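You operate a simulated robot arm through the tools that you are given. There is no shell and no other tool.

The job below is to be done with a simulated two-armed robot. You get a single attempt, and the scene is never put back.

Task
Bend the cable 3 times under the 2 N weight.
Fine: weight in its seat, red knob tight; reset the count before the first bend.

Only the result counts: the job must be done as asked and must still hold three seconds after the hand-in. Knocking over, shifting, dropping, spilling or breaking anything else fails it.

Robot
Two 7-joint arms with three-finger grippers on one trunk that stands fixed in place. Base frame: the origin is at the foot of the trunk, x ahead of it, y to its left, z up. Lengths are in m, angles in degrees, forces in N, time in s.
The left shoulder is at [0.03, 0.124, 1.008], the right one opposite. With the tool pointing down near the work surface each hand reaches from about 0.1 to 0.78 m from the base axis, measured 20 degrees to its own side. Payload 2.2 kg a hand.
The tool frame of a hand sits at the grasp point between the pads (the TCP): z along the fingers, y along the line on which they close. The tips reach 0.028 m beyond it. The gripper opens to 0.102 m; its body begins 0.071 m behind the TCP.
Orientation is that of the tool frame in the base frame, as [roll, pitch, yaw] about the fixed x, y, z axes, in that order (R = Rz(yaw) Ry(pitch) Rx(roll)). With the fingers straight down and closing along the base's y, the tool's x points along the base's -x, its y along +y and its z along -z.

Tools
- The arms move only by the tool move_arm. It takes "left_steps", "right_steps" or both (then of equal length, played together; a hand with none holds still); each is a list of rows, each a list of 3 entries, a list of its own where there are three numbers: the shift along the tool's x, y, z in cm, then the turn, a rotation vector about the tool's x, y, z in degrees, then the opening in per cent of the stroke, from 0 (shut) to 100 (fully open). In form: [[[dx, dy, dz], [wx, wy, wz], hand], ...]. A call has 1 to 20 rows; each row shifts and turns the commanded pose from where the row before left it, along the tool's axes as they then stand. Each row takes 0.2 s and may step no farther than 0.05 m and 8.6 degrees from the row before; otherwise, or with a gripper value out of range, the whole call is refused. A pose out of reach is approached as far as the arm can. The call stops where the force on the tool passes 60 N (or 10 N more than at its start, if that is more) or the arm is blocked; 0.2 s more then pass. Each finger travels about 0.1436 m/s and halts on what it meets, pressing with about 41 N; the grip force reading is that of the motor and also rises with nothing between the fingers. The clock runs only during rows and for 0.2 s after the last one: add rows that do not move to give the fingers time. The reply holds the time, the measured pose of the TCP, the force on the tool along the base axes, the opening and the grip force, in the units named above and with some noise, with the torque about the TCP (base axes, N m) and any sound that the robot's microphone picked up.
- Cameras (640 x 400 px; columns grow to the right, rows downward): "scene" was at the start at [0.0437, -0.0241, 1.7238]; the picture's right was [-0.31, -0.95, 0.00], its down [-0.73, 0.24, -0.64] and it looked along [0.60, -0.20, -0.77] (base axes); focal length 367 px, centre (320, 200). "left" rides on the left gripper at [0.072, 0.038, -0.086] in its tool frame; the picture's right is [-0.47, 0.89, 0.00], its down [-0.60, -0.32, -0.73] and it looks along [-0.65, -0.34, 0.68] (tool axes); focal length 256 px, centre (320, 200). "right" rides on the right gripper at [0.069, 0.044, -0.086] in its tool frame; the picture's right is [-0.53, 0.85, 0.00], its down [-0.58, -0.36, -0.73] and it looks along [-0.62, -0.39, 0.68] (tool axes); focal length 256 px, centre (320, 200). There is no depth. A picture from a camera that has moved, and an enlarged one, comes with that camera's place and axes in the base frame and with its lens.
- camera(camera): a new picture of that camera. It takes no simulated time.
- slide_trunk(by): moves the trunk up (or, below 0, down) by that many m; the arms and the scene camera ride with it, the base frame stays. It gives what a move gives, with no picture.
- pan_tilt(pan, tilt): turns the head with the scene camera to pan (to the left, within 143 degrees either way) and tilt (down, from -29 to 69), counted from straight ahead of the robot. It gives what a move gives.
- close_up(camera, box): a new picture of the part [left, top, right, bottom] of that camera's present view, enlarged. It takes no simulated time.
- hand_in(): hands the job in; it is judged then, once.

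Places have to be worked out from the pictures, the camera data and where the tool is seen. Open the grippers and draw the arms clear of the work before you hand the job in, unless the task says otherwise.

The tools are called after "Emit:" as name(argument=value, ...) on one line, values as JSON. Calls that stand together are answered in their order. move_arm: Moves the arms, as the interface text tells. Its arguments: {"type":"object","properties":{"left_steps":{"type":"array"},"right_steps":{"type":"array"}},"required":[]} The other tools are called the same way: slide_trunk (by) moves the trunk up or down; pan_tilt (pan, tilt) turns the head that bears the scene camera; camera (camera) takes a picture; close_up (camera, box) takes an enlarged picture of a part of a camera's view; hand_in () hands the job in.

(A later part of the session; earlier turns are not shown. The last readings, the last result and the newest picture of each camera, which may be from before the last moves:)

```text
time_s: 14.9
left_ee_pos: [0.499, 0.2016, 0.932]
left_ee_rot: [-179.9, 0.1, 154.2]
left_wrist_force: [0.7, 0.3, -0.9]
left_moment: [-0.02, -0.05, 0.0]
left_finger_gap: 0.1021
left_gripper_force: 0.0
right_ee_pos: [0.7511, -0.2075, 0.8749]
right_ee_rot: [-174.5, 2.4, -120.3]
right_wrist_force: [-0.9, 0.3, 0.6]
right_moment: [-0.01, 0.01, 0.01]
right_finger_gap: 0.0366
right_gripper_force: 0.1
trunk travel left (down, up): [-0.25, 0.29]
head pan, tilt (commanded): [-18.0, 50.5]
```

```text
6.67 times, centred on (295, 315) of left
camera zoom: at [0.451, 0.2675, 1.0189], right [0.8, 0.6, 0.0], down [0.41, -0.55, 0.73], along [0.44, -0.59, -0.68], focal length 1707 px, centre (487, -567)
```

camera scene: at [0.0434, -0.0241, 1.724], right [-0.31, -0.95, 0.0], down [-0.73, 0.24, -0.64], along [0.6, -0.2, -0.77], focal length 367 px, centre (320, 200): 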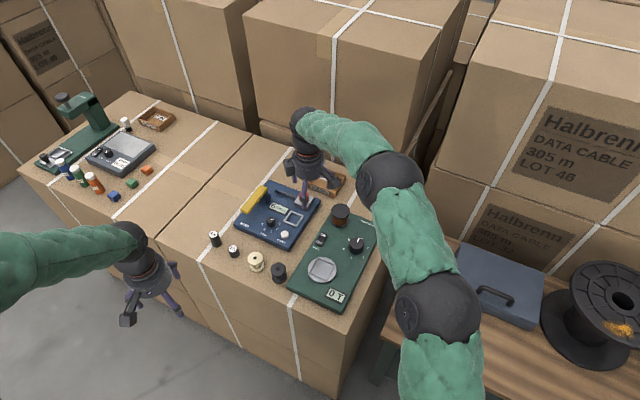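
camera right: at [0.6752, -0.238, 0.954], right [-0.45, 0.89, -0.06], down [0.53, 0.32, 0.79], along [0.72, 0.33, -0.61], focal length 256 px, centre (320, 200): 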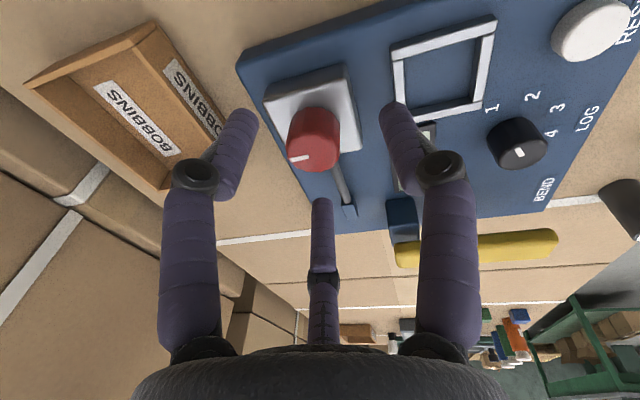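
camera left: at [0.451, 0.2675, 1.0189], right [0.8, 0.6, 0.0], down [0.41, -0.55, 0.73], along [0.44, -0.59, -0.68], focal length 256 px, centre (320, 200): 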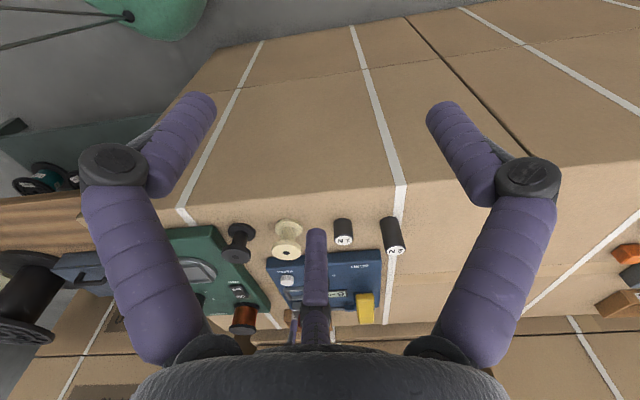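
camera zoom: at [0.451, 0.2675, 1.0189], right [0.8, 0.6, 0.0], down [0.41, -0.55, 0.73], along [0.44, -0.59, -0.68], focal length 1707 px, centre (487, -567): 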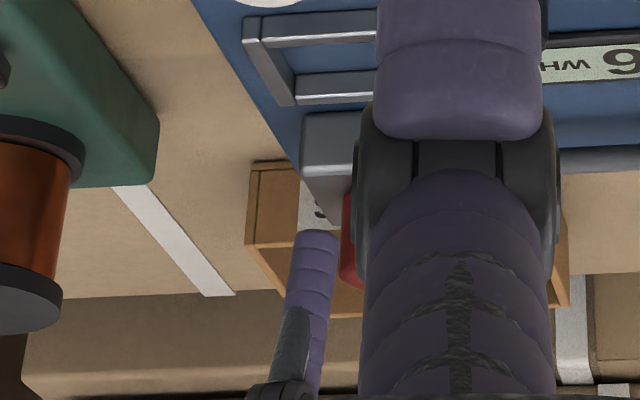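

Emit:
move_arm(left_steps=[[[0, 0, 0], [0, 0, -8.5], 100], [[0, 0, 0], [0, 0, 0], 100]])

Emit:
close_up(camera="left", box=[220, 275, 310, 345])

```text
time_s: 15.5
left_ee_pos: [0.4997, 0.2013, 0.932]
left_ee_rot: [-180.0, 0.0, 163.1]
left_wrist_force: [0.6, 0.4, -0.3]
left_moment: [-0.02, 0.03, 0.04]
left_finger_gap: 0.102
left_gripper_force: 0.0
right_ee_pos: [0.7512, -0.2053, 0.8748]
right_ee_rot: [-174.3, 2.4, -120.4]
right_wrist_force: [0.1, -0.4, -1.3]
right_moment: [0.0, -0.02, 0.01]
right_finger_gap: 0.0366
right_gripper_force: 0.0
trunk travel left (down, up): [-0.25, 0.29]
head pan, tilt (commanded): [-18.0, 50.5]
```

```text
5.71 times, centred on (265, 310) of left
camera zoom: at [0.442, 0.259, 1.0193], right [0.7, 0.71, 0.0], down [0.49, -0.48, 0.73], along [0.52, -0.51, -0.68], focal length 1463 px, centre (634, -429)
```

zoom: 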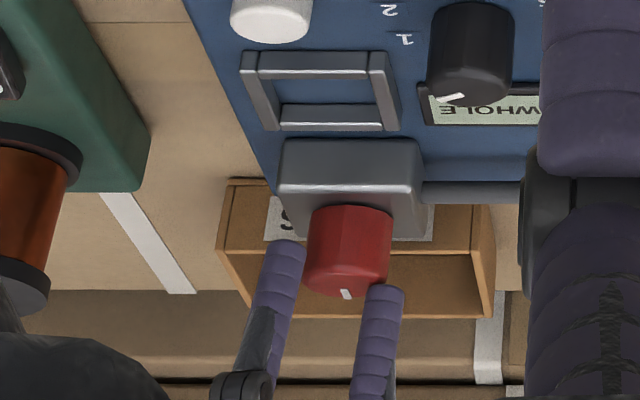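

Emit:
close_up(camera="left", box=[200, 270, 320, 360])

Emit:
close_up(camera="left", box=[250, 300, 300, 340])

```text
4.44 times, centred on (260, 315) of left
camera zoom: at [0.442, 0.259, 1.0193], right [0.7, 0.71, 0.0], down [0.49, -0.48, 0.73], along [0.52, -0.51, -0.68], focal length 1138 px, centre (587, -311)
```

zoom: 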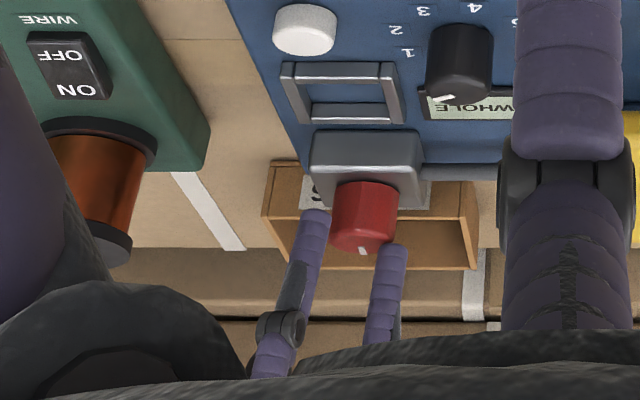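

```text
10.00 times, centred on (275, 320) of left
camera zoom: at [0.442, 0.259, 1.0193], right [0.7, 0.71, 0.0], down [0.49, -0.48, 0.73], along [0.52, -0.51, -0.68], focal length 2560 px, centre (770, -1000)
```

zoom: 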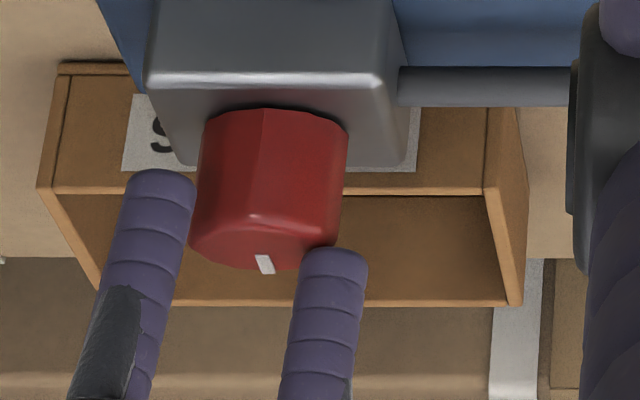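

The left view settles it: the finger tips match their computed places there and in the scene view, but the knob is really at about (0.770,−0.208), from z≈0.824 (block top) to ≈0.846; the right camera is biased by about 5 mm. I raise the hand, tilt it 5° more, and move above the corrected place.

Emit:
move_arm(right_steps=[[[-0.13, -0.29, -2.98], [0, 0, 0], 65], [[0, 0, 0], [4.57, -2.02, 0], 65], [[-0.58, -1.15, 1.27], [0, 0, 0], 65], [[0, 0, 0], [0, 0, 0], 65]])

Emit:
close_up(camera="left", box=[220, 275, 310, 345])

Emit:
close_up(camera="scene", box=[285, 175, 325, 210])

```text
time_s: 16.5
left_ee_pos: [0.4997, 0.201, 0.9323]
left_ee_rot: [-180.0, 0.0, 163.0]
left_wrist_force: [-0.1, 0.2, -1.0]
left_moment: [-0.04, -0.04, -0.05]
left_finger_gap: 0.102
left_gripper_force: 0.1
right_ee_pos: [0.7656, -0.2097, 0.895]
right_ee_rot: [-169.8, 4.5, -120.2]
right_wrist_force: [-0.5, 0.7, 1.2]
right_moment: [-0.01, 0.02, 0.01]
right_finger_gap: 0.0664
right_gripper_force: 0.0
trunk travel left (down, up): [-0.25, 0.29]
head pan, tilt (commanded): [-18.0, 50.5]
```

```text
5.71 times, centred on (265, 310) of left
camera zoom: at [0.4414, 0.2589, 1.0196], right [0.7, 0.71, 0.0], down [0.48, -0.48, 0.73], along [0.52, -0.51, -0.68], focal length 1463 px, centre (634, -429)
```

zoom: 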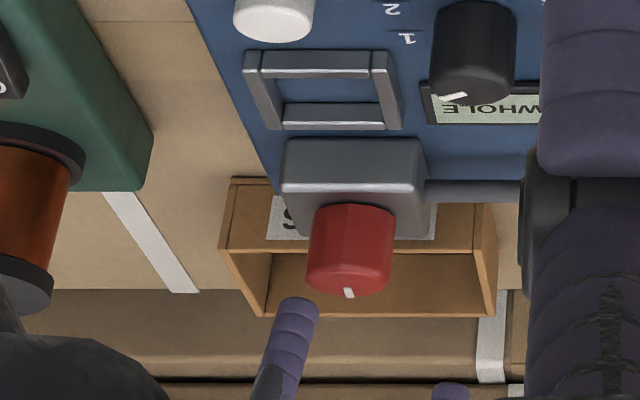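

```text
11.43 times, centred on (305, 192) of scene
camera zoom: at [0.0426, -0.0242, 1.7239], right [-0.31, -0.95, 0.0], down [-0.73, 0.24, -0.64], along [0.6, -0.2, -0.77], focal length 4199 px, centre (491, 286)
```

zoom: 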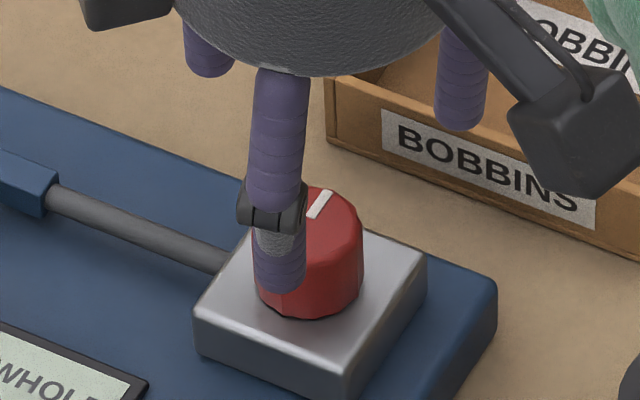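

The prediction of the finger tips now matches both views. I descend to TCP z≈0.858, so that the tips go around the knob just above the block.

Emit:
move_arm(right_steps=[[[0.03, 0.24, 1.22], [0, 0, 0], 65], [[0.03, 0.24, 1.22], [0, 0, 0], 65], [[0.03, 0.23, 1.2], [0, 0, 0], 65], [[0, 0, 0], [0, 0, 0], 50], [[0, 0, 0], [0, 0, 0], 42], [[0, 0, 0], [0, 0, 0], 38]])

Emit:
close_up(camera="left", box=[245, 295, 295, 335])

Emit:
close_up(camera="scene", box=[285, 175, 325, 210])

Emit:
close_up(camera="right", box=[230, 60, 410, 230])

```text
time_s: 17.9
left_ee_pos: [0.5001, 0.202, 0.9316]
left_ee_rot: [179.9, 0.0, 163.0]
left_wrist_force: [-0.4, -0.6, -0.7]
left_moment: [-0.02, -0.01, 0.01]
left_finger_gap: 0.1021
left_gripper_force: 0.0
right_ee_pos: [0.7654, -0.2042, 0.8579]
right_ee_rot: [-170.1, 4.4, -120.1]
right_wrist_force: [-6.3, 2.6, 2.8]
right_moment: [0.06, 0.27, 0.04]
right_finger_gap: 0.0433
right_gripper_force: 3.6
trunk travel left (down, up): [-0.25, 0.29]
head pan, tilt (commanded): [-18.0, 50.5]
```

```text
10.00 times, centred on (270, 315) of left
camera zoom: at [0.4414, 0.2593, 1.0194], right [0.7, 0.71, 0.0], down [0.48, -0.48, 0.73], along [0.52, -0.51, -0.68], focal length 2560 px, centre (820, -950)
```

zoom: 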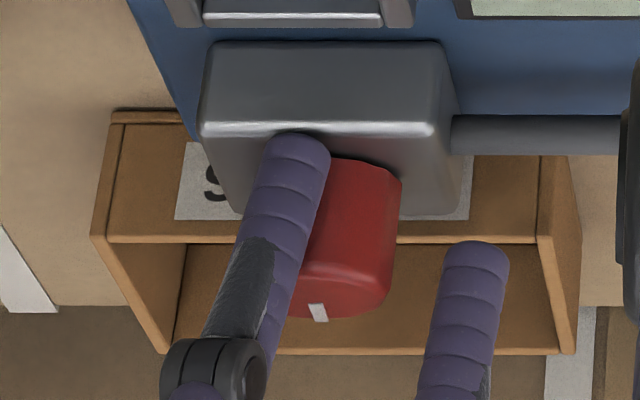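

```text
11.43 times, centred on (305, 192) of scene
camera zoom: at [0.0426, -0.0236, 1.7239], right [-0.31, -0.95, 0.0], down [-0.73, 0.24, -0.64], along [0.61, -0.2, -0.77], focal length 4199 px, centre (491, 286)
```

zoom: 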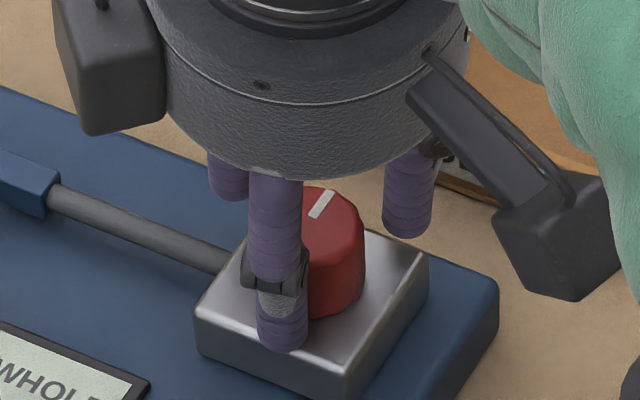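

```text
2.35 times, centred on (320, 145) of right
camera zoom: at [0.6788, -0.2404, 0.9302], right [-0.45, 0.89, -0.11], down [0.46, 0.33, 0.83], along [0.77, 0.32, -0.55], focal length 602 px, centre (320, 329)
```

zoom: 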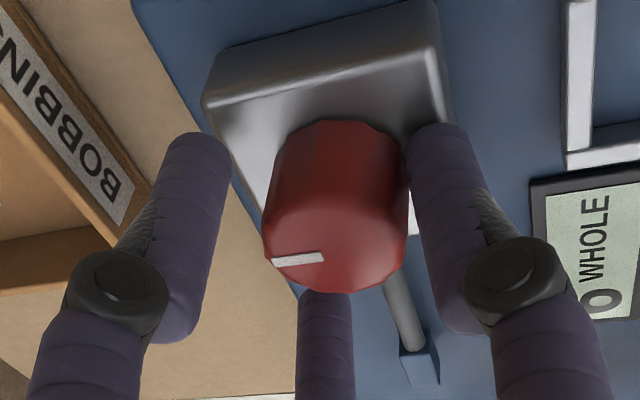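

The inner finger touched first (about 7 N), so the knob is about 5 mm nearer than I placed the hand. I open slightly, shift by that, and close again softly.

Emit:
move_arm(right_steps=[[[0, 0, 0], [0, 0, 0], 52], [[0.31, 0.33, -0.09], [0, 0, 0], 52], [[0, 0, 0], [0, 0, 0], 42], [[0, 0, 0], [0, 0, 0], 38], [[0, 0, 0], [0, 0, 0], 36]])

Emit:
close_up(camera="left", box=[245, 295, 295, 335])

Emit:
close_up(camera="right", box=[230, 60, 410, 230])

```text
time_s: 19.1
left_ee_pos: [0.5005, 0.2012, 0.932]
left_ee_rot: [-180.0, 0.0, 163.0]
left_wrist_force: [0.1, 0.3, 0.2]
left_moment: [-0.01, 0.02, 0.03]
left_finger_gap: 0.1019
left_gripper_force: 0.1
right_ee_pos: [0.7614, -0.2072, 0.8572]
right_ee_rot: [-170.0, 4.5, -120.1]
right_wrist_force: [-1.9, 1.4, -0.1]
right_moment: [0.06, 0.07, -0.02]
right_finger_gap: 0.038
right_gripper_force: 1.0
trunk travel left (down, up): [-0.25, 0.29]
head pan, tilt (commanded): [-18.0, 50.5]
```

```text
10.00 times, centred on (270, 315) of left
camera zoom: at [0.4419, 0.2591, 1.0193], right [0.7, 0.71, 0.0], down [0.48, -0.48, 0.73], along [0.52, -0.51, -0.68], focal length 2560 px, centre (820, -950)
```

zoom: 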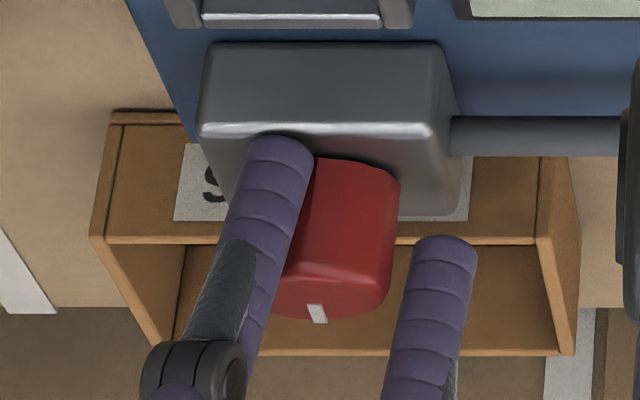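

```text
2.35 times, centred on (320, 145) of right
camera zoom: at [0.6745, -0.2418, 0.93], right [-0.45, 0.89, -0.11], down [0.46, 0.33, 0.83], along [0.77, 0.32, -0.55], focal length 602 px, centre (320, 329)
```

zoom: 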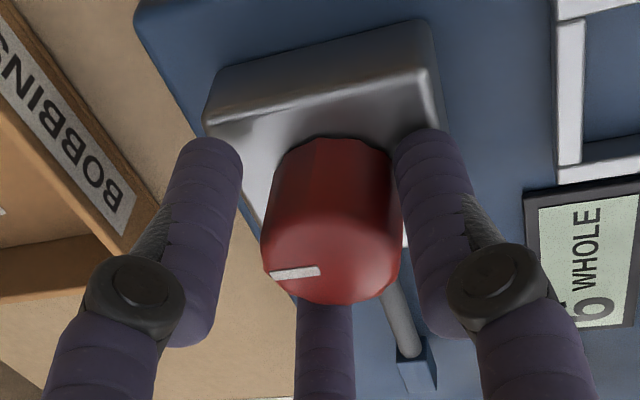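

Contact is now nearly balanced, with about 2 mm still to shift along the inner finger's direction. I shift and close further.

Emit:
move_arm(right_steps=[[[0, 0, 0], [0, 0, 0], 42], [[0, 0.22, -0.04], [0, 0, 0], 42], [[0, 0, 0], [0, 0, 0], 36], [[0, 0, 0], [0, 0, 0], 33], [[0, 0, 0], [0, 0, 0], 31]])

Emit:
close_up(camera="left", box=[245, 295, 295, 335])

Emit:
close_up(camera="right", box=[230, 60, 410, 230])

```text
time_s: 20.3
left_ee_pos: [0.5005, 0.202, 0.9325]
left_ee_rot: [180.0, 0.0, 163.0]
left_wrist_force: [0.0, 0.6, 0.0]
left_moment: [0.0, 0.0, -0.01]
left_finger_gap: 0.1019
left_gripper_force: 0.1
right_ee_pos: [0.7595, -0.2056, 0.856]
right_ee_rot: [-170.0, 4.5, -120.1]
right_wrist_force: [-1.8, 2.1, 2.2]
right_moment: [0.14, 0.1, -0.02]
right_finger_gap: 0.033
right_gripper_force: 1.2
trunk travel left (down, up): [-0.25, 0.29]
head pan, tilt (commanded): [-18.0, 50.5]
```

```text
10.00 times, centred on (270, 315) of left
camera zoom: at [0.4419, 0.2595, 1.0192], right [0.7, 0.71, 0.0], down [0.48, -0.48, 0.73], along [0.52, -0.51, -0.68], focal length 2560 px, centre (820, -950)
```

zoom: 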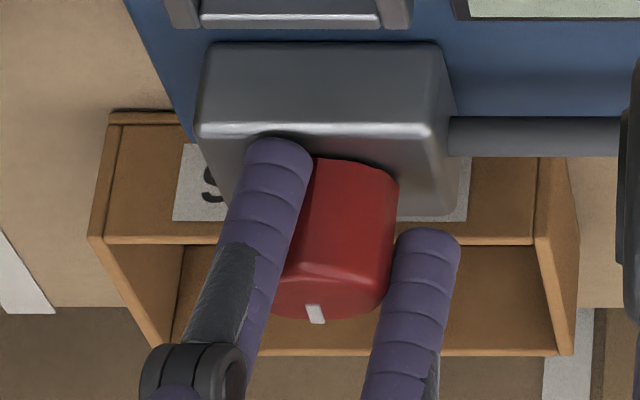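

```text
2.35 times, centred on (320, 145) of right
camera zoom: at [0.6723, -0.2402, 0.9301], right [-0.45, 0.89, -0.11], down [0.46, 0.33, 0.83], along [0.77, 0.32, -0.55], focal length 602 px, centre (320, 329)
```

zoom: 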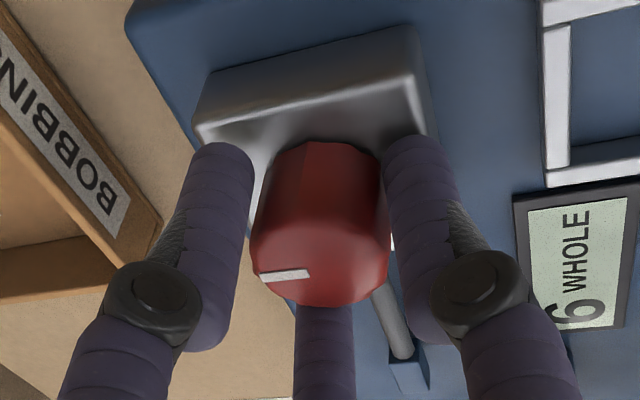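

All three fingers are now nearly on the knob. I close fully to get a firm grip and read the forces.

Emit:
move_arm(right_steps=[[[0, 0.07, 0], [0, 0, 0], 29], [[0, 0, 0], [0, 0, 0], 26], [[0, 0, 0], [0, 0, 0], 15], [[0, 0, 0], [0, 0, 0], 0]])

Emit:
close_up(camera="right", box=[230, 60, 410, 230])

Emit:
close_up(camera="scene", box=[230, 170, 330, 250])

```text
time_s: 21.3
left_ee_pos: [0.5002, 0.2023, 0.9318]
left_ee_rot: [-179.9, -0.1, 163.1]
left_wrist_force: [0.1, 0.3, 0.8]
left_moment: [-0.07, 0.01, 0.01]
left_finger_gap: 0.102
left_gripper_force: 0.2
right_ee_pos: [0.7587, -0.2043, 0.8583]
right_ee_rot: [-169.9, 4.4, -120.1]
right_wrist_force: [5.4, 13.4, 1.3]
right_moment: [0.38, 0.12, 0.08]
right_finger_gap: 0.0303
right_gripper_force: 44.6
trunk travel left (down, up): [-0.25, 0.29]
head pan, tilt (commanded): [-18.0, 50.5]
```

```text
2.35 times, centred on (320, 145) of right
camera zoom: at [0.6722, -0.2385, 0.9302], right [-0.45, 0.89, -0.11], down [0.46, 0.33, 0.83], along [0.77, 0.32, -0.55], focal length 602 px, centre (320, 329)
```

zoom: 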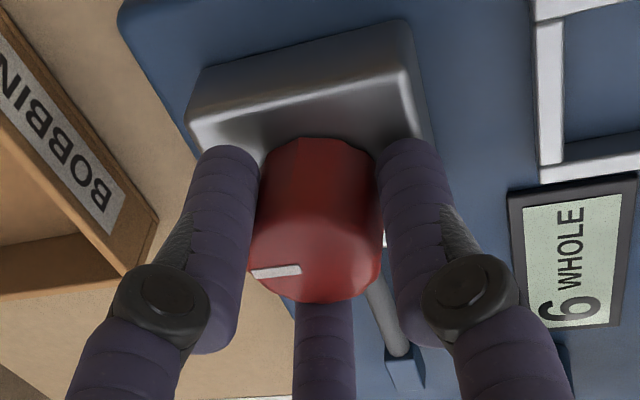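

```text
5.00 times, centred on (280, 210) of scene
camera zoom: at [0.0442, -0.0222, 1.7239], right [-0.31, -0.95, 0.0], down [-0.73, 0.24, -0.64], along [0.6, -0.2, -0.77], focal length 1837 px, centre (520, 150)
```

zoom: 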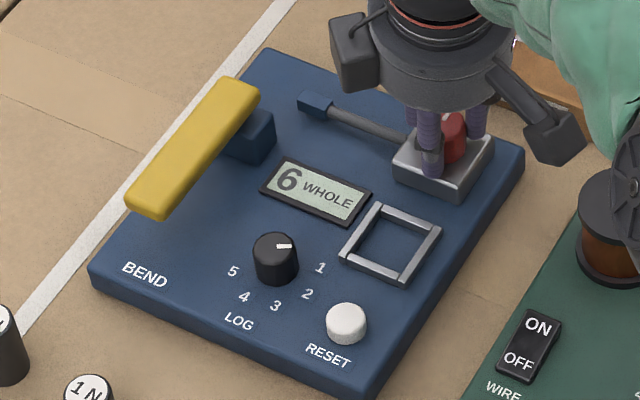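

The knob is gripped (gap 0.030, 45 N). I relieve the side force slightly and turn clockwise by about 17° to feel the resistance.

Emit:
move_arm(right_steps=[[[-0.13, 0.02, 0], [0, 0, 0], 0], [[0, 0, 0], [0, 0, 4], 0], [[0, 0, 0], [0, 0, 4], 0], [[0, 0, 0], [0, 0, 4], 0], [[0, 0, 0], [0, 0, 4], 0]])

Emit:
close_up(camera="right", box=[230, 60, 410, 230])

Emit:
close_up(camera="scene", box=[230, 170, 330, 250])

```text
time_s: 22.5
left_ee_pos: [0.5006, 0.202, 0.9314]
left_ee_rot: [-179.9, 0.0, 163.0]
left_wrist_force: [-0.4, 0.0, 0.1]
left_moment: [0.0, 0.0, 0.02]
left_finger_gap: 0.1022
left_gripper_force: 0.0
right_ee_pos: [0.7595, -0.205, 0.8596]
right_ee_rot: [-171.5, 7.0, -135.9]
right_wrist_force: [3.3, 15.2, 3.7]
right_moment: [-0.62, 0.19, 0.07]
right_finger_gap: 0.0302
right_gripper_force: 44.9
trunk travel left (down, up): [-0.25, 0.29]
head pan, tilt (commanded): [-18.0, 50.5]
```

```text
2.35 times, centred on (320, 145) of right
camera zoom: at [0.6653, -0.217, 0.9289], right [-0.19, 0.98, -0.06], down [0.52, 0.15, 0.84], along [0.83, 0.13, -0.54], focal length 602 px, centre (320, 329)
```

zoom: 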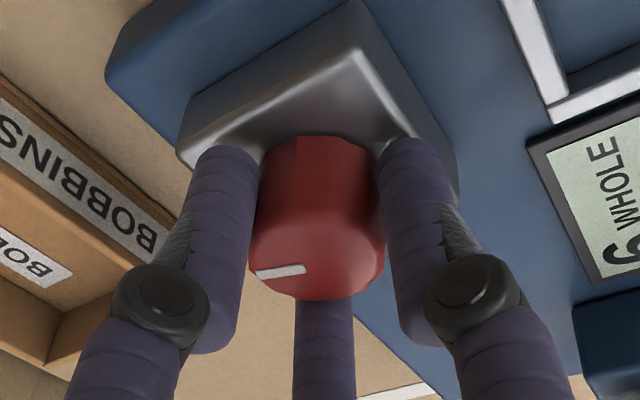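

```text
5.00 times, centred on (280, 210) of scene
camera zoom: at [0.0438, -0.022, 1.7239], right [-0.31, -0.95, 0.0], down [-0.73, 0.24, -0.64], along [0.6, -0.2, -0.77], focal length 1837 px, centre (520, 150)
```

zoom: 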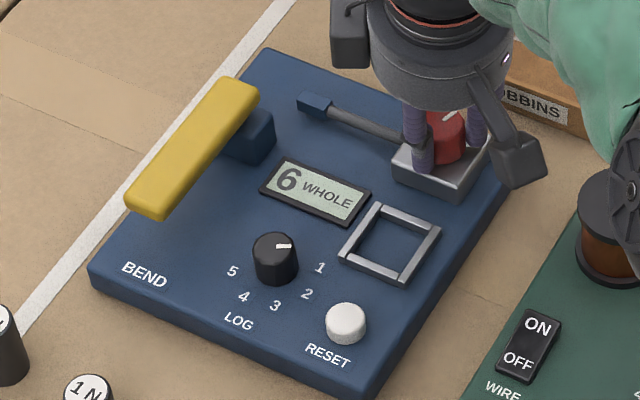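

The knob turns with the hand easily, so it was not tight. I ease the side force and continue clockwise another 32°.

Emit:
move_arm(right_steps=[[[-0.12, 0.12, 0], [0, 0, 0], 0], [[0, 0, 0], [0, 0, 8], 0], [[0, 0, 0], [0, 0, 8], 0]])

Emit:
move_arm(right_steps=[[[0, 0, 0], [0, 0, 8], 0], [[0, 0, 0], [0, 0, 8], 0]])

Emit:
close_up(camera="right", box=[230, 60, 410, 230])

Emit:
close_up(camera="scene", box=[230, 170, 330, 250])

```text
time_s: 23.3
left_ee_pos: [0.4999, 0.2022, 0.9327]
left_ee_rot: [-180.0, 0.0, 163.0]
left_wrist_force: [-0.9, 0.1, -0.5]
left_moment: [0.0, -0.01, 0.05]
left_finger_gap: 0.1018
left_gripper_force: 0.1
right_ee_pos: [0.7592, -0.2037, 0.8597]
right_ee_rot: [-173.7, 9.1, -152.1]
right_wrist_force: [2.4, 2.6, 3.7]
right_moment: [-0.89, 0.03, 0.05]
right_finger_gap: 0.0303
right_gripper_force: 45.2
trunk travel left (down, up): [-0.25, 0.29]
head pan, tilt (commanded): [-18.0, 50.5]
```

```text
time_s: 23.9
left_ee_pos: [0.4994, 0.2007, 0.9316]
left_ee_rot: [180.0, 0.0, 163.0]
left_wrist_force: [0.0, 0.2, 0.1]
left_moment: [0.03, -0.01, 0.0]
left_finger_gap: 0.102
left_gripper_force: 0.0
right_ee_pos: [0.7594, -0.2052, 0.8578]
right_ee_rot: [-176.5, 10.5, -168.3]
right_wrist_force: [2.1, -3.1, 8.1]
right_moment: [-0.83, 0.27, -0.02]
right_finger_gap: 0.0302
right_gripper_force: 44.9
trunk travel left (down, up): [-0.25, 0.29]
head pan, tilt (commanded): [-18.0, 50.5]
```

```text
2.35 times, centred on (320, 145) of right
camera zoom: at [0.6694, -0.1728, 0.929], right [0.35, 0.93, 0.05], down [0.49, -0.23, 0.84], along [0.8, -0.28, -0.53], focal length 602 px, centre (320, 329)
```

zoom: 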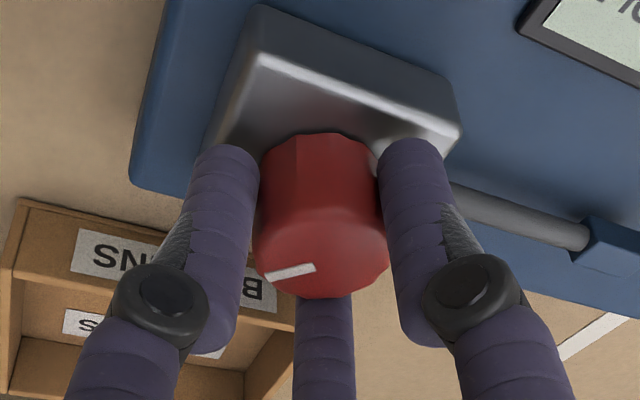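

```text
5.00 times, centred on (280, 210) of scene
camera zoom: at [0.0429, -0.0242, 1.7239], right [-0.31, -0.95, 0.0], down [-0.73, 0.24, -0.64], along [0.6, -0.2, -0.77], focal length 1837 px, centre (520, 150)
```

zoom: 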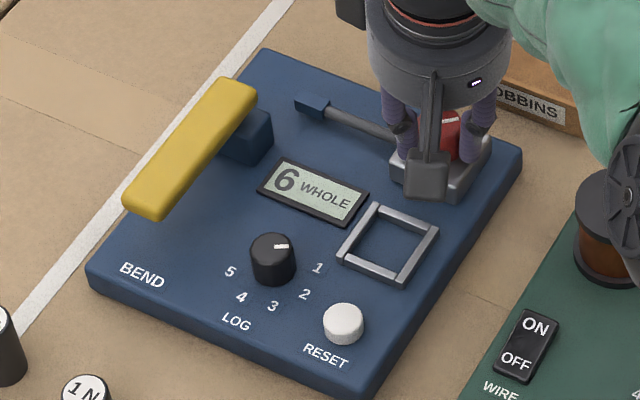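

It has turned about 45° with little torque so far. I continue clockwise in small batches, watching the moment about the vertical.

Emit:
move_arm(right_steps=[[[0, 0, 0], [0, 0, 8], 0], [[0, 0, 0], [0, 0, 8], 0]])

Emit:
move_arm(right_steps=[[[0, 0, 0], [0, 0, 8], 0], [[0, 0, 0], [0, 0, 8], 0]])

Emit:
close_up(camera="right", box=[230, 60, 410, 230])

Emit:
close_up(camera="scene", box=[230, 170, 330, 250])

```text
time_s: 24.5
left_ee_pos: [0.4992, 0.2008, 0.9314]
left_ee_rot: [-179.9, 0.0, 163.0]
left_wrist_force: [-0.6, -1.4, 1.0]
left_moment: [0.0, 0.04, -0.01]
left_finger_gap: 0.1021
left_gripper_force: 0.0
right_ee_pos: [0.7599, -0.206, 0.8579]
right_ee_rot: [-179.6, 11.0, 175.3]
right_wrist_force: [2.5, -7.5, 8.1]
right_moment: [-0.63, 0.07, -0.02]
right_finger_gap: 0.0306
right_gripper_force: 45.2
trunk travel left (down, up): [-0.25, 0.29]
head pan, tilt (commanded): [-18.0, 50.5]
```

```text
time_s: 25.1
left_ee_pos: [0.5, 0.2009, 0.9319]
left_ee_rot: [-180.0, -0.1, 162.9]
left_wrist_force: [-1.0, 0.1, 0.0]
left_moment: [-0.01, -0.02, 0.01]
left_finger_gap: 0.1021
left_gripper_force: 0.1
right_ee_pos: [0.7597, -0.2044, 0.8576]
right_ee_rot: [177.3, 10.7, 159.2]
right_wrist_force: [-0.1, -9.0, 7.6]
right_moment: [-0.68, 0.49, -0.03]
right_finger_gap: 0.0301
right_gripper_force: 44.3
trunk travel left (down, up): [-0.25, 0.29]
head pan, tilt (commanded): [-18.0, 50.5]
```

```text
2.35 times, centred on (320, 145) of right
camera zoom: at [0.6952, -0.1371, 0.9326], right [0.79, 0.6, 0.14], down [0.26, -0.53, 0.81], along [0.56, -0.6, -0.57], focal length 602 px, centre (320, 329)
```

zoom: 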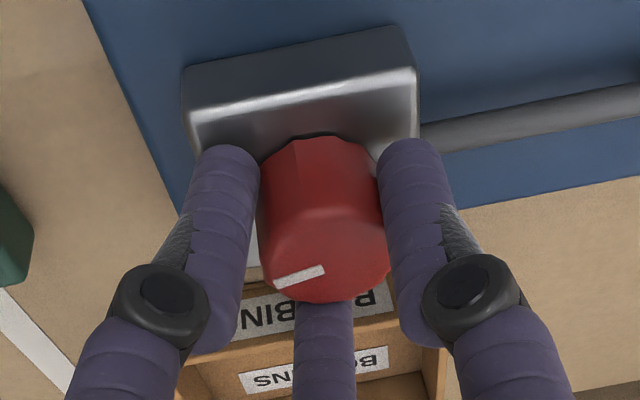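

```text
5.00 times, centred on (280, 210) of scene
camera zoom: at [0.043, -0.0248, 1.7239], right [-0.31, -0.95, 0.0], down [-0.73, 0.24, -0.64], along [0.6, -0.2, -0.77], focal length 1837 px, centre (520, 150)
```

zoom: 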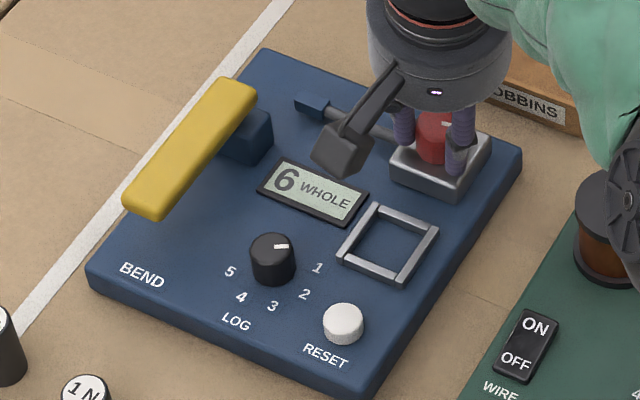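

The knob continues to follow the hand. I go on clockwise another 32° with a 1 mm relief toward −y.

Emit:
move_arm(right_steps=[[[0, -0.1, 0], [0, 0, 8], 0], [[0, 0, 0], [0, 0, 8], 0]])

Emit:
move_arm(right_steps=[[[0, 0, 0], [0, 0, 8], 0], [[0, 0, 0], [0, 0, 8], 0]])

Emit:
close_up(camera="right", box=[230, 60, 410, 230])

Emit:
close_up(camera="scene", box=[285, 175, 325, 210])

```text
time_s: 25.7
left_ee_pos: [0.5016, 0.2012, 0.9318]
left_ee_rot: [180.0, 0.0, 162.9]
left_wrist_force: [0.3, 0.5, 0.4]
left_moment: [0.01, -0.03, 0.0]
left_finger_gap: 0.102
left_gripper_force: 0.0
right_ee_pos: [0.7588, -0.2041, 0.8565]
right_ee_rot: [174.5, 9.5, 143.1]
right_wrist_force: [1.1, -3.7, 8.6]
right_moment: [-0.43, 0.44, 0.58]
right_finger_gap: 0.0305
right_gripper_force: 45.8
trunk travel left (down, up): [-0.25, 0.29]
head pan, tilt (commanded): [-18.0, 50.5]
```

```text
time_s: 26.3
left_ee_pos: [0.5007, 0.2023, 0.9327]
left_ee_rot: [-179.9, 0.0, 162.9]
left_wrist_force: [0.1, 1.0, -0.2]
left_moment: [-0.02, 0.0, 0.01]
left_finger_gap: 0.102
left_gripper_force: 0.1
right_ee_pos: [0.7592, -0.2037, 0.8588]
right_ee_rot: [172.0, 7.5, 126.9]
right_wrist_force: [5.7, 0.0, 4.3]
right_moment: [-0.84, 0.0, 0.64]
right_finger_gap: 0.0306
right_gripper_force: 45.3
trunk travel left (down, up): [-0.25, 0.29]
head pan, tilt (commanded): [-18.0, 50.5]
```

```text
2.35 times, centred on (320, 145) of right
camera zoom: at [0.7363, -0.1197, 0.9395], right [0.98, 0.09, 0.19], down [-0.08, -0.66, 0.74], along [0.19, -0.74, -0.64], focal length 602 px, centre (320, 329)
```

zoom: 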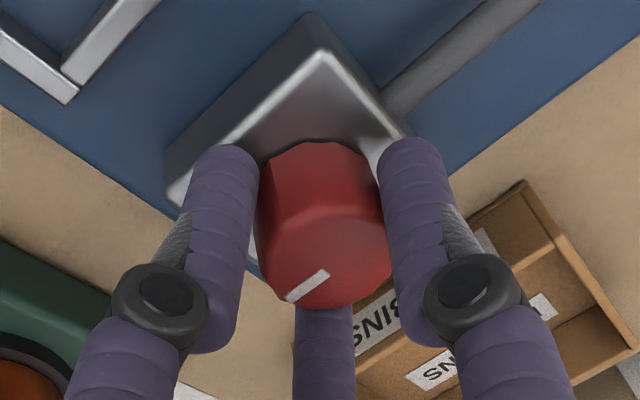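

```text
11.43 times, centred on (305, 192) of scene
camera zoom: at [0.044, -0.0236, 1.7238], right [-0.31, -0.95, 0.0], down [-0.73, 0.24, -0.64], along [0.6, -0.2, -0.77], focal length 4199 px, centre (491, 286)
```

zoom: 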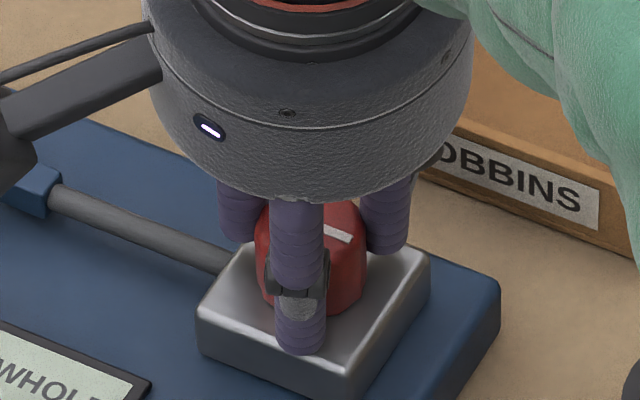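

The moment rose to about 0.6 N·m and the fingers began to slip: the knob has hit its stop with the mark pointing to the right (about 90° from the start). I give one last small twist, then open and lift away to check.

Emit:
move_arm(right_steps=[[[0, 0, 0], [0, 0, 6], 0], [[0, 0, 0], [0, 0, 0], 0]])

Emit:
move_arm(right_steps=[[[0, 0, 0], [0, 0, 0], 40], [[0, 0, 0], [0, 0, 0], 60], [[0, 0, 0], [0, 0, 0], 60], [[0, 0, -2], [0, 0, 0], 60], [[0, 0, -4], [0, 0, 0], 60], [[0, 0, -4], [0, 0, 0], 60]])

Emit:
close_up(camera="scene", box=[285, 175, 325, 210])

Emit:
close_up(camera="left", box=[220, 275, 310, 345])

Emit:
camera(camera="scene")

```text
time_s: 26.9
left_ee_pos: [0.5006, 0.2021, 0.933]
left_ee_rot: [-180.0, 0.0, 163.0]
left_wrist_force: [-0.1, 0.4, 0.0]
left_moment: [-0.01, -0.02, 0.01]
left_finger_gap: 0.102
left_gripper_force: 0.1
right_ee_pos: [0.7591, -0.2033, 0.8573]
right_ee_rot: [171.3, 6.8, 120.9]
right_wrist_force: [7.1, 3.0, 2.8]
right_moment: [-0.33, -0.07, 0.4]
right_finger_gap: 0.0302
right_gripper_force: 45.4
trunk travel left (down, up): [-0.25, 0.29]
head pan, tilt (commanded): [-18.0, 50.5]
```

```text
time_s: 28.3
left_ee_pos: [0.4994, 0.2017, 0.932]
left_ee_rot: [-180.0, 0.0, 163.0]
left_wrist_force: [-1.0, -0.9, -0.2]
left_moment: [-0.01, 0.0, 0.02]
left_finger_gap: 0.102
left_gripper_force: 0.1
right_ee_pos: [0.7397, -0.2023, 0.9549]
right_ee_rot: [171.4, 6.6, 121.1]
right_wrist_force: [-0.5, 0.0, 0.2]
right_moment: [-0.02, -0.02, 0.04]
right_finger_gap: 0.0611
right_gripper_force: 0.1
trunk travel left (down, up): [-0.25, 0.29]
head pan, tilt (commanded): [-18.0, 50.5]
```

```text
11.43 times, centred on (305, 192) of scene
camera zoom: at [0.0427, -0.0239, 1.7239], right [-0.31, -0.95, 0.0], down [-0.73, 0.24, -0.64], along [0.61, -0.2, -0.77], focal length 4199 px, centre (491, 286)
```

zoom: 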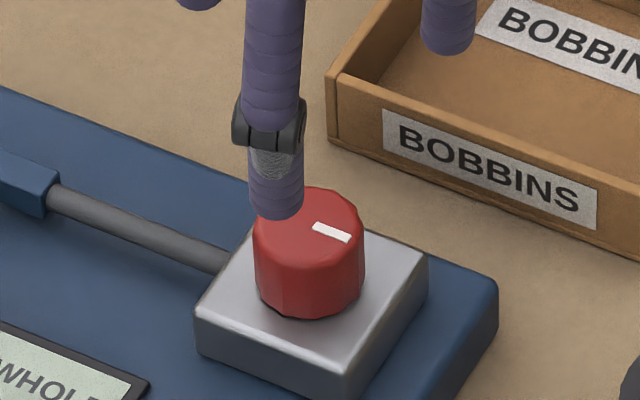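

```text
5.71 times, centred on (265, 310) of left
camera zoom: at [0.4415, 0.2592, 1.0195], right [0.7, 0.71, 0.0], down [0.48, -0.48, 0.73], along [0.52, -0.51, -0.68], focal length 1463 px, centre (634, -429)
```

zoom: 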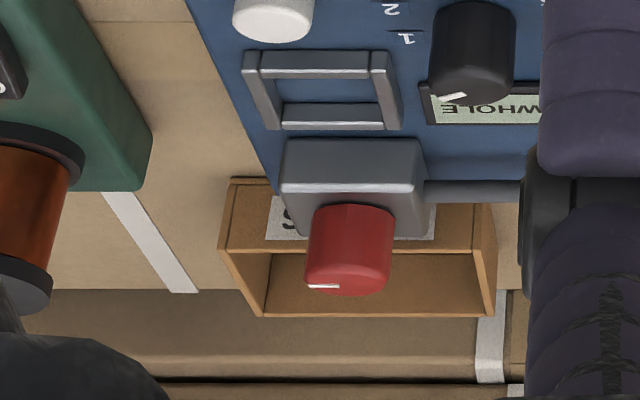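

```text
taken
camera scene: at [0.0427, -0.0239, 1.7239], right [-0.31, -0.95, 0.0], down [-0.73, 0.24, -0.64], along [0.61, -0.2, -0.77], focal length 367 px, centre (320, 200)
```

scene: 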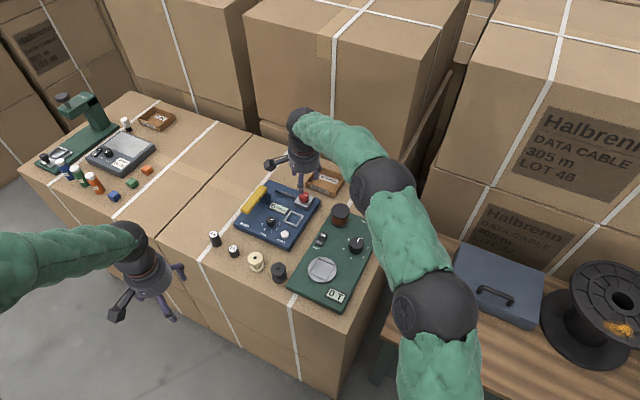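

The knob stayed with its mark at right and the tester has not moved. Now I shift the left hand 10 cm further left (to stay clear) and look at the 2 N weight from both cameras.

Emit:
move_arm(left_steps=[[[0, 4, -1], [0, 0, 0], 100], [[0, 4, -1], [0, 0, 0], 100], [[0, 2, 0], [0, 0, 0], 100]], right_steps=[[[0, 0, 0], [2.85, 5.24, 0], 60], [[0, 0, 0], [0, 0, 0], 60], [[0, 0, 0], [0, 0, 0], 60]])

Emit:
camera(camera="left")

Emit:
close_up(camera="scene", box=[200, 225, 250, 265])

```text
time_s: 29.1
left_ee_pos: [0.5303, 0.2989, 0.9505]
left_ee_rot: [-179.9, 0.0, 163.0]
left_wrist_force: [-0.1, 0.0, -0.2]
left_moment: [0.01, 0.06, -0.02]
left_finger_gap: 0.102
left_gripper_force: 0.1
right_ee_pos: [0.7412, -0.2027, 0.9544]
right_ee_rot: [174.2, 1.5, 121.7]
right_wrist_force: [-0.1, 0.4, 0.3]
right_moment: [-0.03, 0.04, 0.0]
right_finger_gap: 0.0612
right_gripper_force: 0.1
trunk travel left (down, up): [-0.25, 0.29]
head pan, tilt (commanded): [-18.0, 50.5]
```

```text
taken
camera left: at [0.4721, 0.3554, 1.0371], right [0.7, 0.71, 0.0], down [0.48, -0.48, 0.73], along [0.52, -0.52, -0.68], focal length 256 px, centre (320, 200)
```

left: 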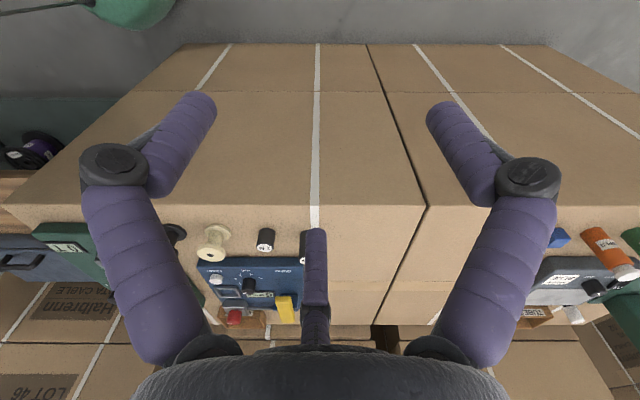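

```text
10.00 times, centred on (225, 245) of scene
camera zoom: at [0.0443, -0.0235, 1.7238], right [-0.31, -0.95, 0.0], down [-0.73, 0.24, -0.64], along [0.6, -0.2, -0.77], focal length 3674 px, centre (1270, -250)
```

zoom: 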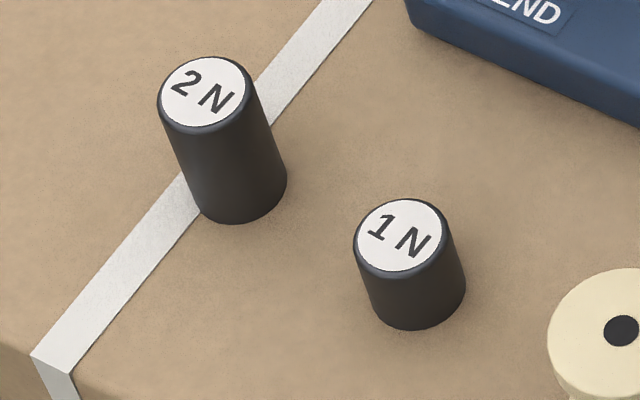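

Emit:
move_arm(left_steps=[[[0, 0, 0], [0, 0, -8], 100], [[0, 0, 0], [0, 0, 0], 100]])

Emit:
camera(camera="left")

Emit:
close_up(camera="left", box=[190, 200, 310, 290])

```text
time_s: 29.7
left_ee_pos: [0.5287, 0.2965, 0.9508]
left_ee_rot: [179.9, -0.1, 171.0]
left_wrist_force: [-0.2, -0.1, 0.3]
left_moment: [0.01, -0.02, 0.01]
left_finger_gap: 0.1017
left_gripper_force: 0.1
right_ee_pos: [0.7393, -0.2023, 0.9549]
right_ee_rot: [174.1, 1.5, 121.6]
right_wrist_force: [0.1, 0.3, -0.5]
right_moment: [0.04, 0.02, 0.01]
right_finger_gap: 0.0613
right_gripper_force: 0.0
trunk travel left (down, up): [-0.25, 0.29]
head pan, tilt (commanded): [-18.0, 50.5]
```

```text
taken
camera left: at [0.4638, 0.3461, 1.0375], right [0.6, 0.8, 0.0], down [0.55, -0.41, 0.73], along [0.59, -0.44, -0.68], focal length 256 px, centre (320, 200)
```

left: 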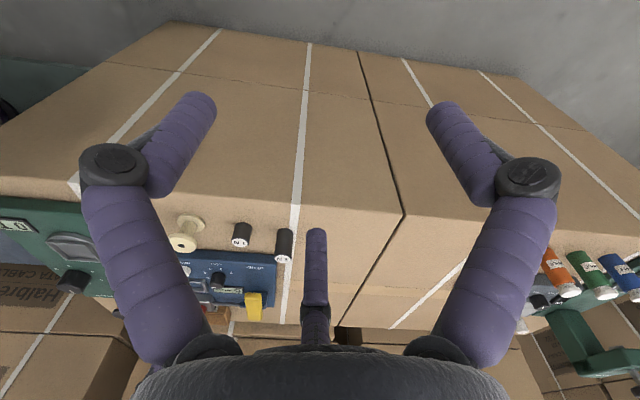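

```text
4.44 times, centred on (250, 245) of left
camera zoom: at [0.4638, 0.3461, 1.0375], right [0.6, 0.8, 0.0], down [0.55, -0.41, 0.73], along [0.59, -0.44, -0.68], focal length 1138 px, centre (631, 0)
```

zoom: 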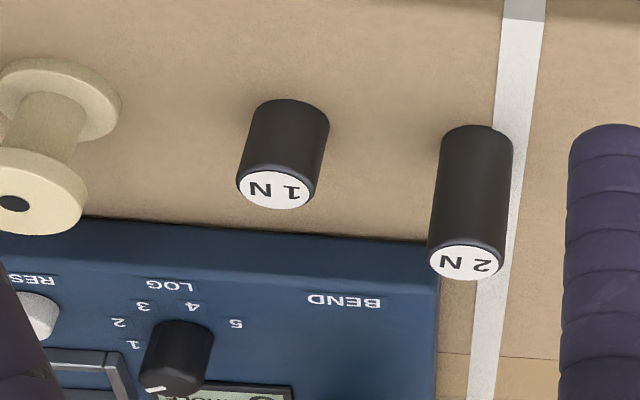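

The 2 N weight stands at about (0.7175,0.0855), from z≈0.777 to 0.828. I carry the right hand over it at safe height.

Emit:
move_arm(right_steps=[[[3.664, 1.876, 0.096], [0, 0, 0], 60], [[3.664, 1.876, 0.096], [0, 0, 0], 60], [[3.664, 1.876, 0.096], [0, 0, 0], 60], [[3.664, 1.876, 0.096], [0, 0, 0], 60], [[3.664, 1.876, 0.096], [0, 0, 0], 60], [[3.664, 1.876, 0.096], [0, 0, 0], 60], [[3.664, 1.876, 0.096], [0, 0, 0], 60], [[0, 0, 0], [0, 0, 0], 60]])

Emit:
close_up(camera="left", box=[200, 200, 340, 310])

Emit:
close_up(camera="scene", box=[180, 190, 270, 270])

Emit:
camera(camera="scene")

```text
time_s: 31.5
left_ee_pos: [0.5293, 0.2964, 0.95]
left_ee_rot: [-179.9, 0.0, 171.0]
left_wrist_force: [0.3, 0.2, -0.4]
left_moment: [0.05, -0.02, 0.01]
left_finger_gap: 0.1022
left_gripper_force: 0.0
right_ee_pos: [0.7181, 0.0847, 0.9543]
right_ee_rot: [174.2, 1.5, 121.5]
right_wrist_force: [-0.9, -0.4, -0.6]
right_moment: [0.04, 0.03, 0.01]
right_finger_gap: 0.0614
right_gripper_force: 0.2
trunk travel left (down, up): [-0.25, 0.29]
head pan, tilt (commanded): [-18.0, 50.5]
```

```text
3.64 times, centred on (270, 255) of left
camera zoom: at [0.4639, 0.3456, 1.0378], right [0.6, 0.8, 0.0], down [0.55, -0.41, 0.73], along [0.59, -0.44, -0.68], focal length 931 px, centre (502, 0)
```

zoom: 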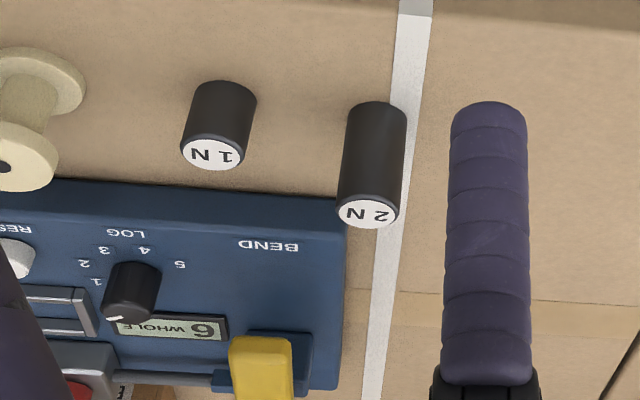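

```text
5.00 times, centred on (225, 230) of scene
camera zoom: at [0.0434, -0.025, 1.7238], right [-0.31, -0.95, 0.0], down [-0.73, 0.24, -0.64], along [0.6, -0.2, -0.77], focal length 1837 px, centre (795, 50)
```

zoom: 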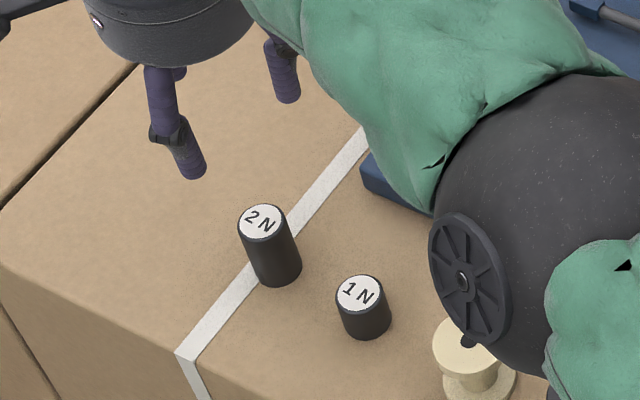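

```text
taken
camera scene: at [0.0434, -0.025, 1.7238], right [-0.31, -0.95, 0.0], down [-0.73, 0.24, -0.64], along [0.6, -0.2, -0.77], focal length 367 px, centre (320, 200)
```

scene: 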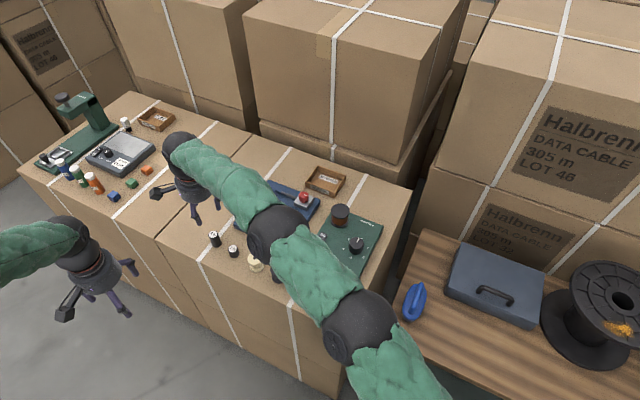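

The hand is positioned over the weight as predicted. I lower it to just above the weight's top and check alignment.

Emit:
move_arm(right_steps=[[[0.1, -0.31, 2.77], [0, 0, 0], 60], [[0.1, -0.31, 2.77], [0, 0, 0], 60], [[0.1, -0.3, 2.7], [0, 0, 0], 60], [[0, 0, 0], [0, 0, 0], 60]])

Emit:
close_up(camera="left", box=[220, 200, 320, 290])

Emit:
close_up(camera="scene", box=[190, 200, 250, 260])

Emit:
camera(camera="right")

```text
time_s: 32.5
left_ee_pos: [0.5307, 0.2973, 0.9488]
left_ee_rot: [-179.9, 0.0, 170.9]
left_wrist_force: [-0.5, 0.0, 0.5]
left_moment: [-0.03, -0.02, -0.02]
left_finger_gap: 0.1021
left_gripper_force: 0.1
right_ee_pos: [0.7173, 0.0847, 0.872]
right_ee_rot: [174.2, 1.6, 121.6]
right_wrist_force: [0.0, -1.0, 0.1]
right_moment: [0.01, 0.03, 0.01]
right_finger_gap: 0.0611
right_gripper_force: 0.1
trunk travel left (down, up): [-0.25, 0.29]
head pan, tilt (commanded): [-18.0, 50.5]
```

```text
4.44 times, centred on (270, 245) of left
camera zoom: at [0.4637, 0.3463, 1.0376], right [0.6, 0.8, 0.0], down [0.55, -0.41, 0.73], along [0.59, -0.44, -0.68], focal length 1138 px, centre (542, 0)
```

zoom: 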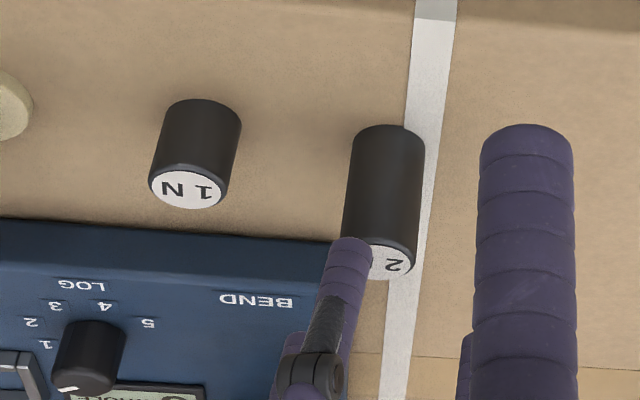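

```text
6.67 times, centred on (220, 230) of scene
camera zoom: at [0.0433, -0.0239, 1.7239], right [-0.31, -0.95, 0.0], down [-0.73, 0.24, -0.64], along [0.6, -0.2, -0.77], focal length 2449 px, centre (987, 0)
```

zoom: 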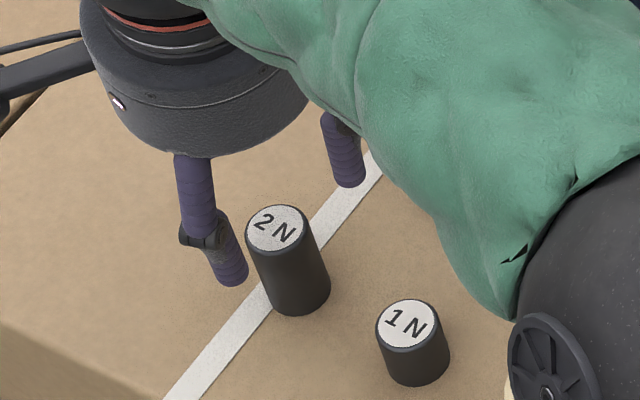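

```text
taken
camera right: at [0.7091, 0.1656, 0.9614], right [0.99, -0.01, 0.1], down [-0.08, -0.7, 0.71], along [0.06, -0.71, -0.7], focal length 256 px, centre (320, 200)
```

right: 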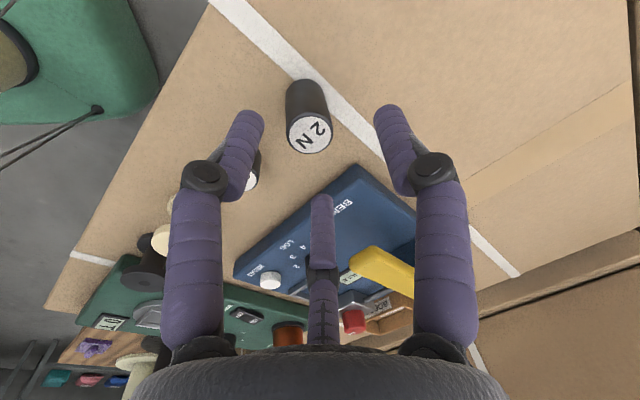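

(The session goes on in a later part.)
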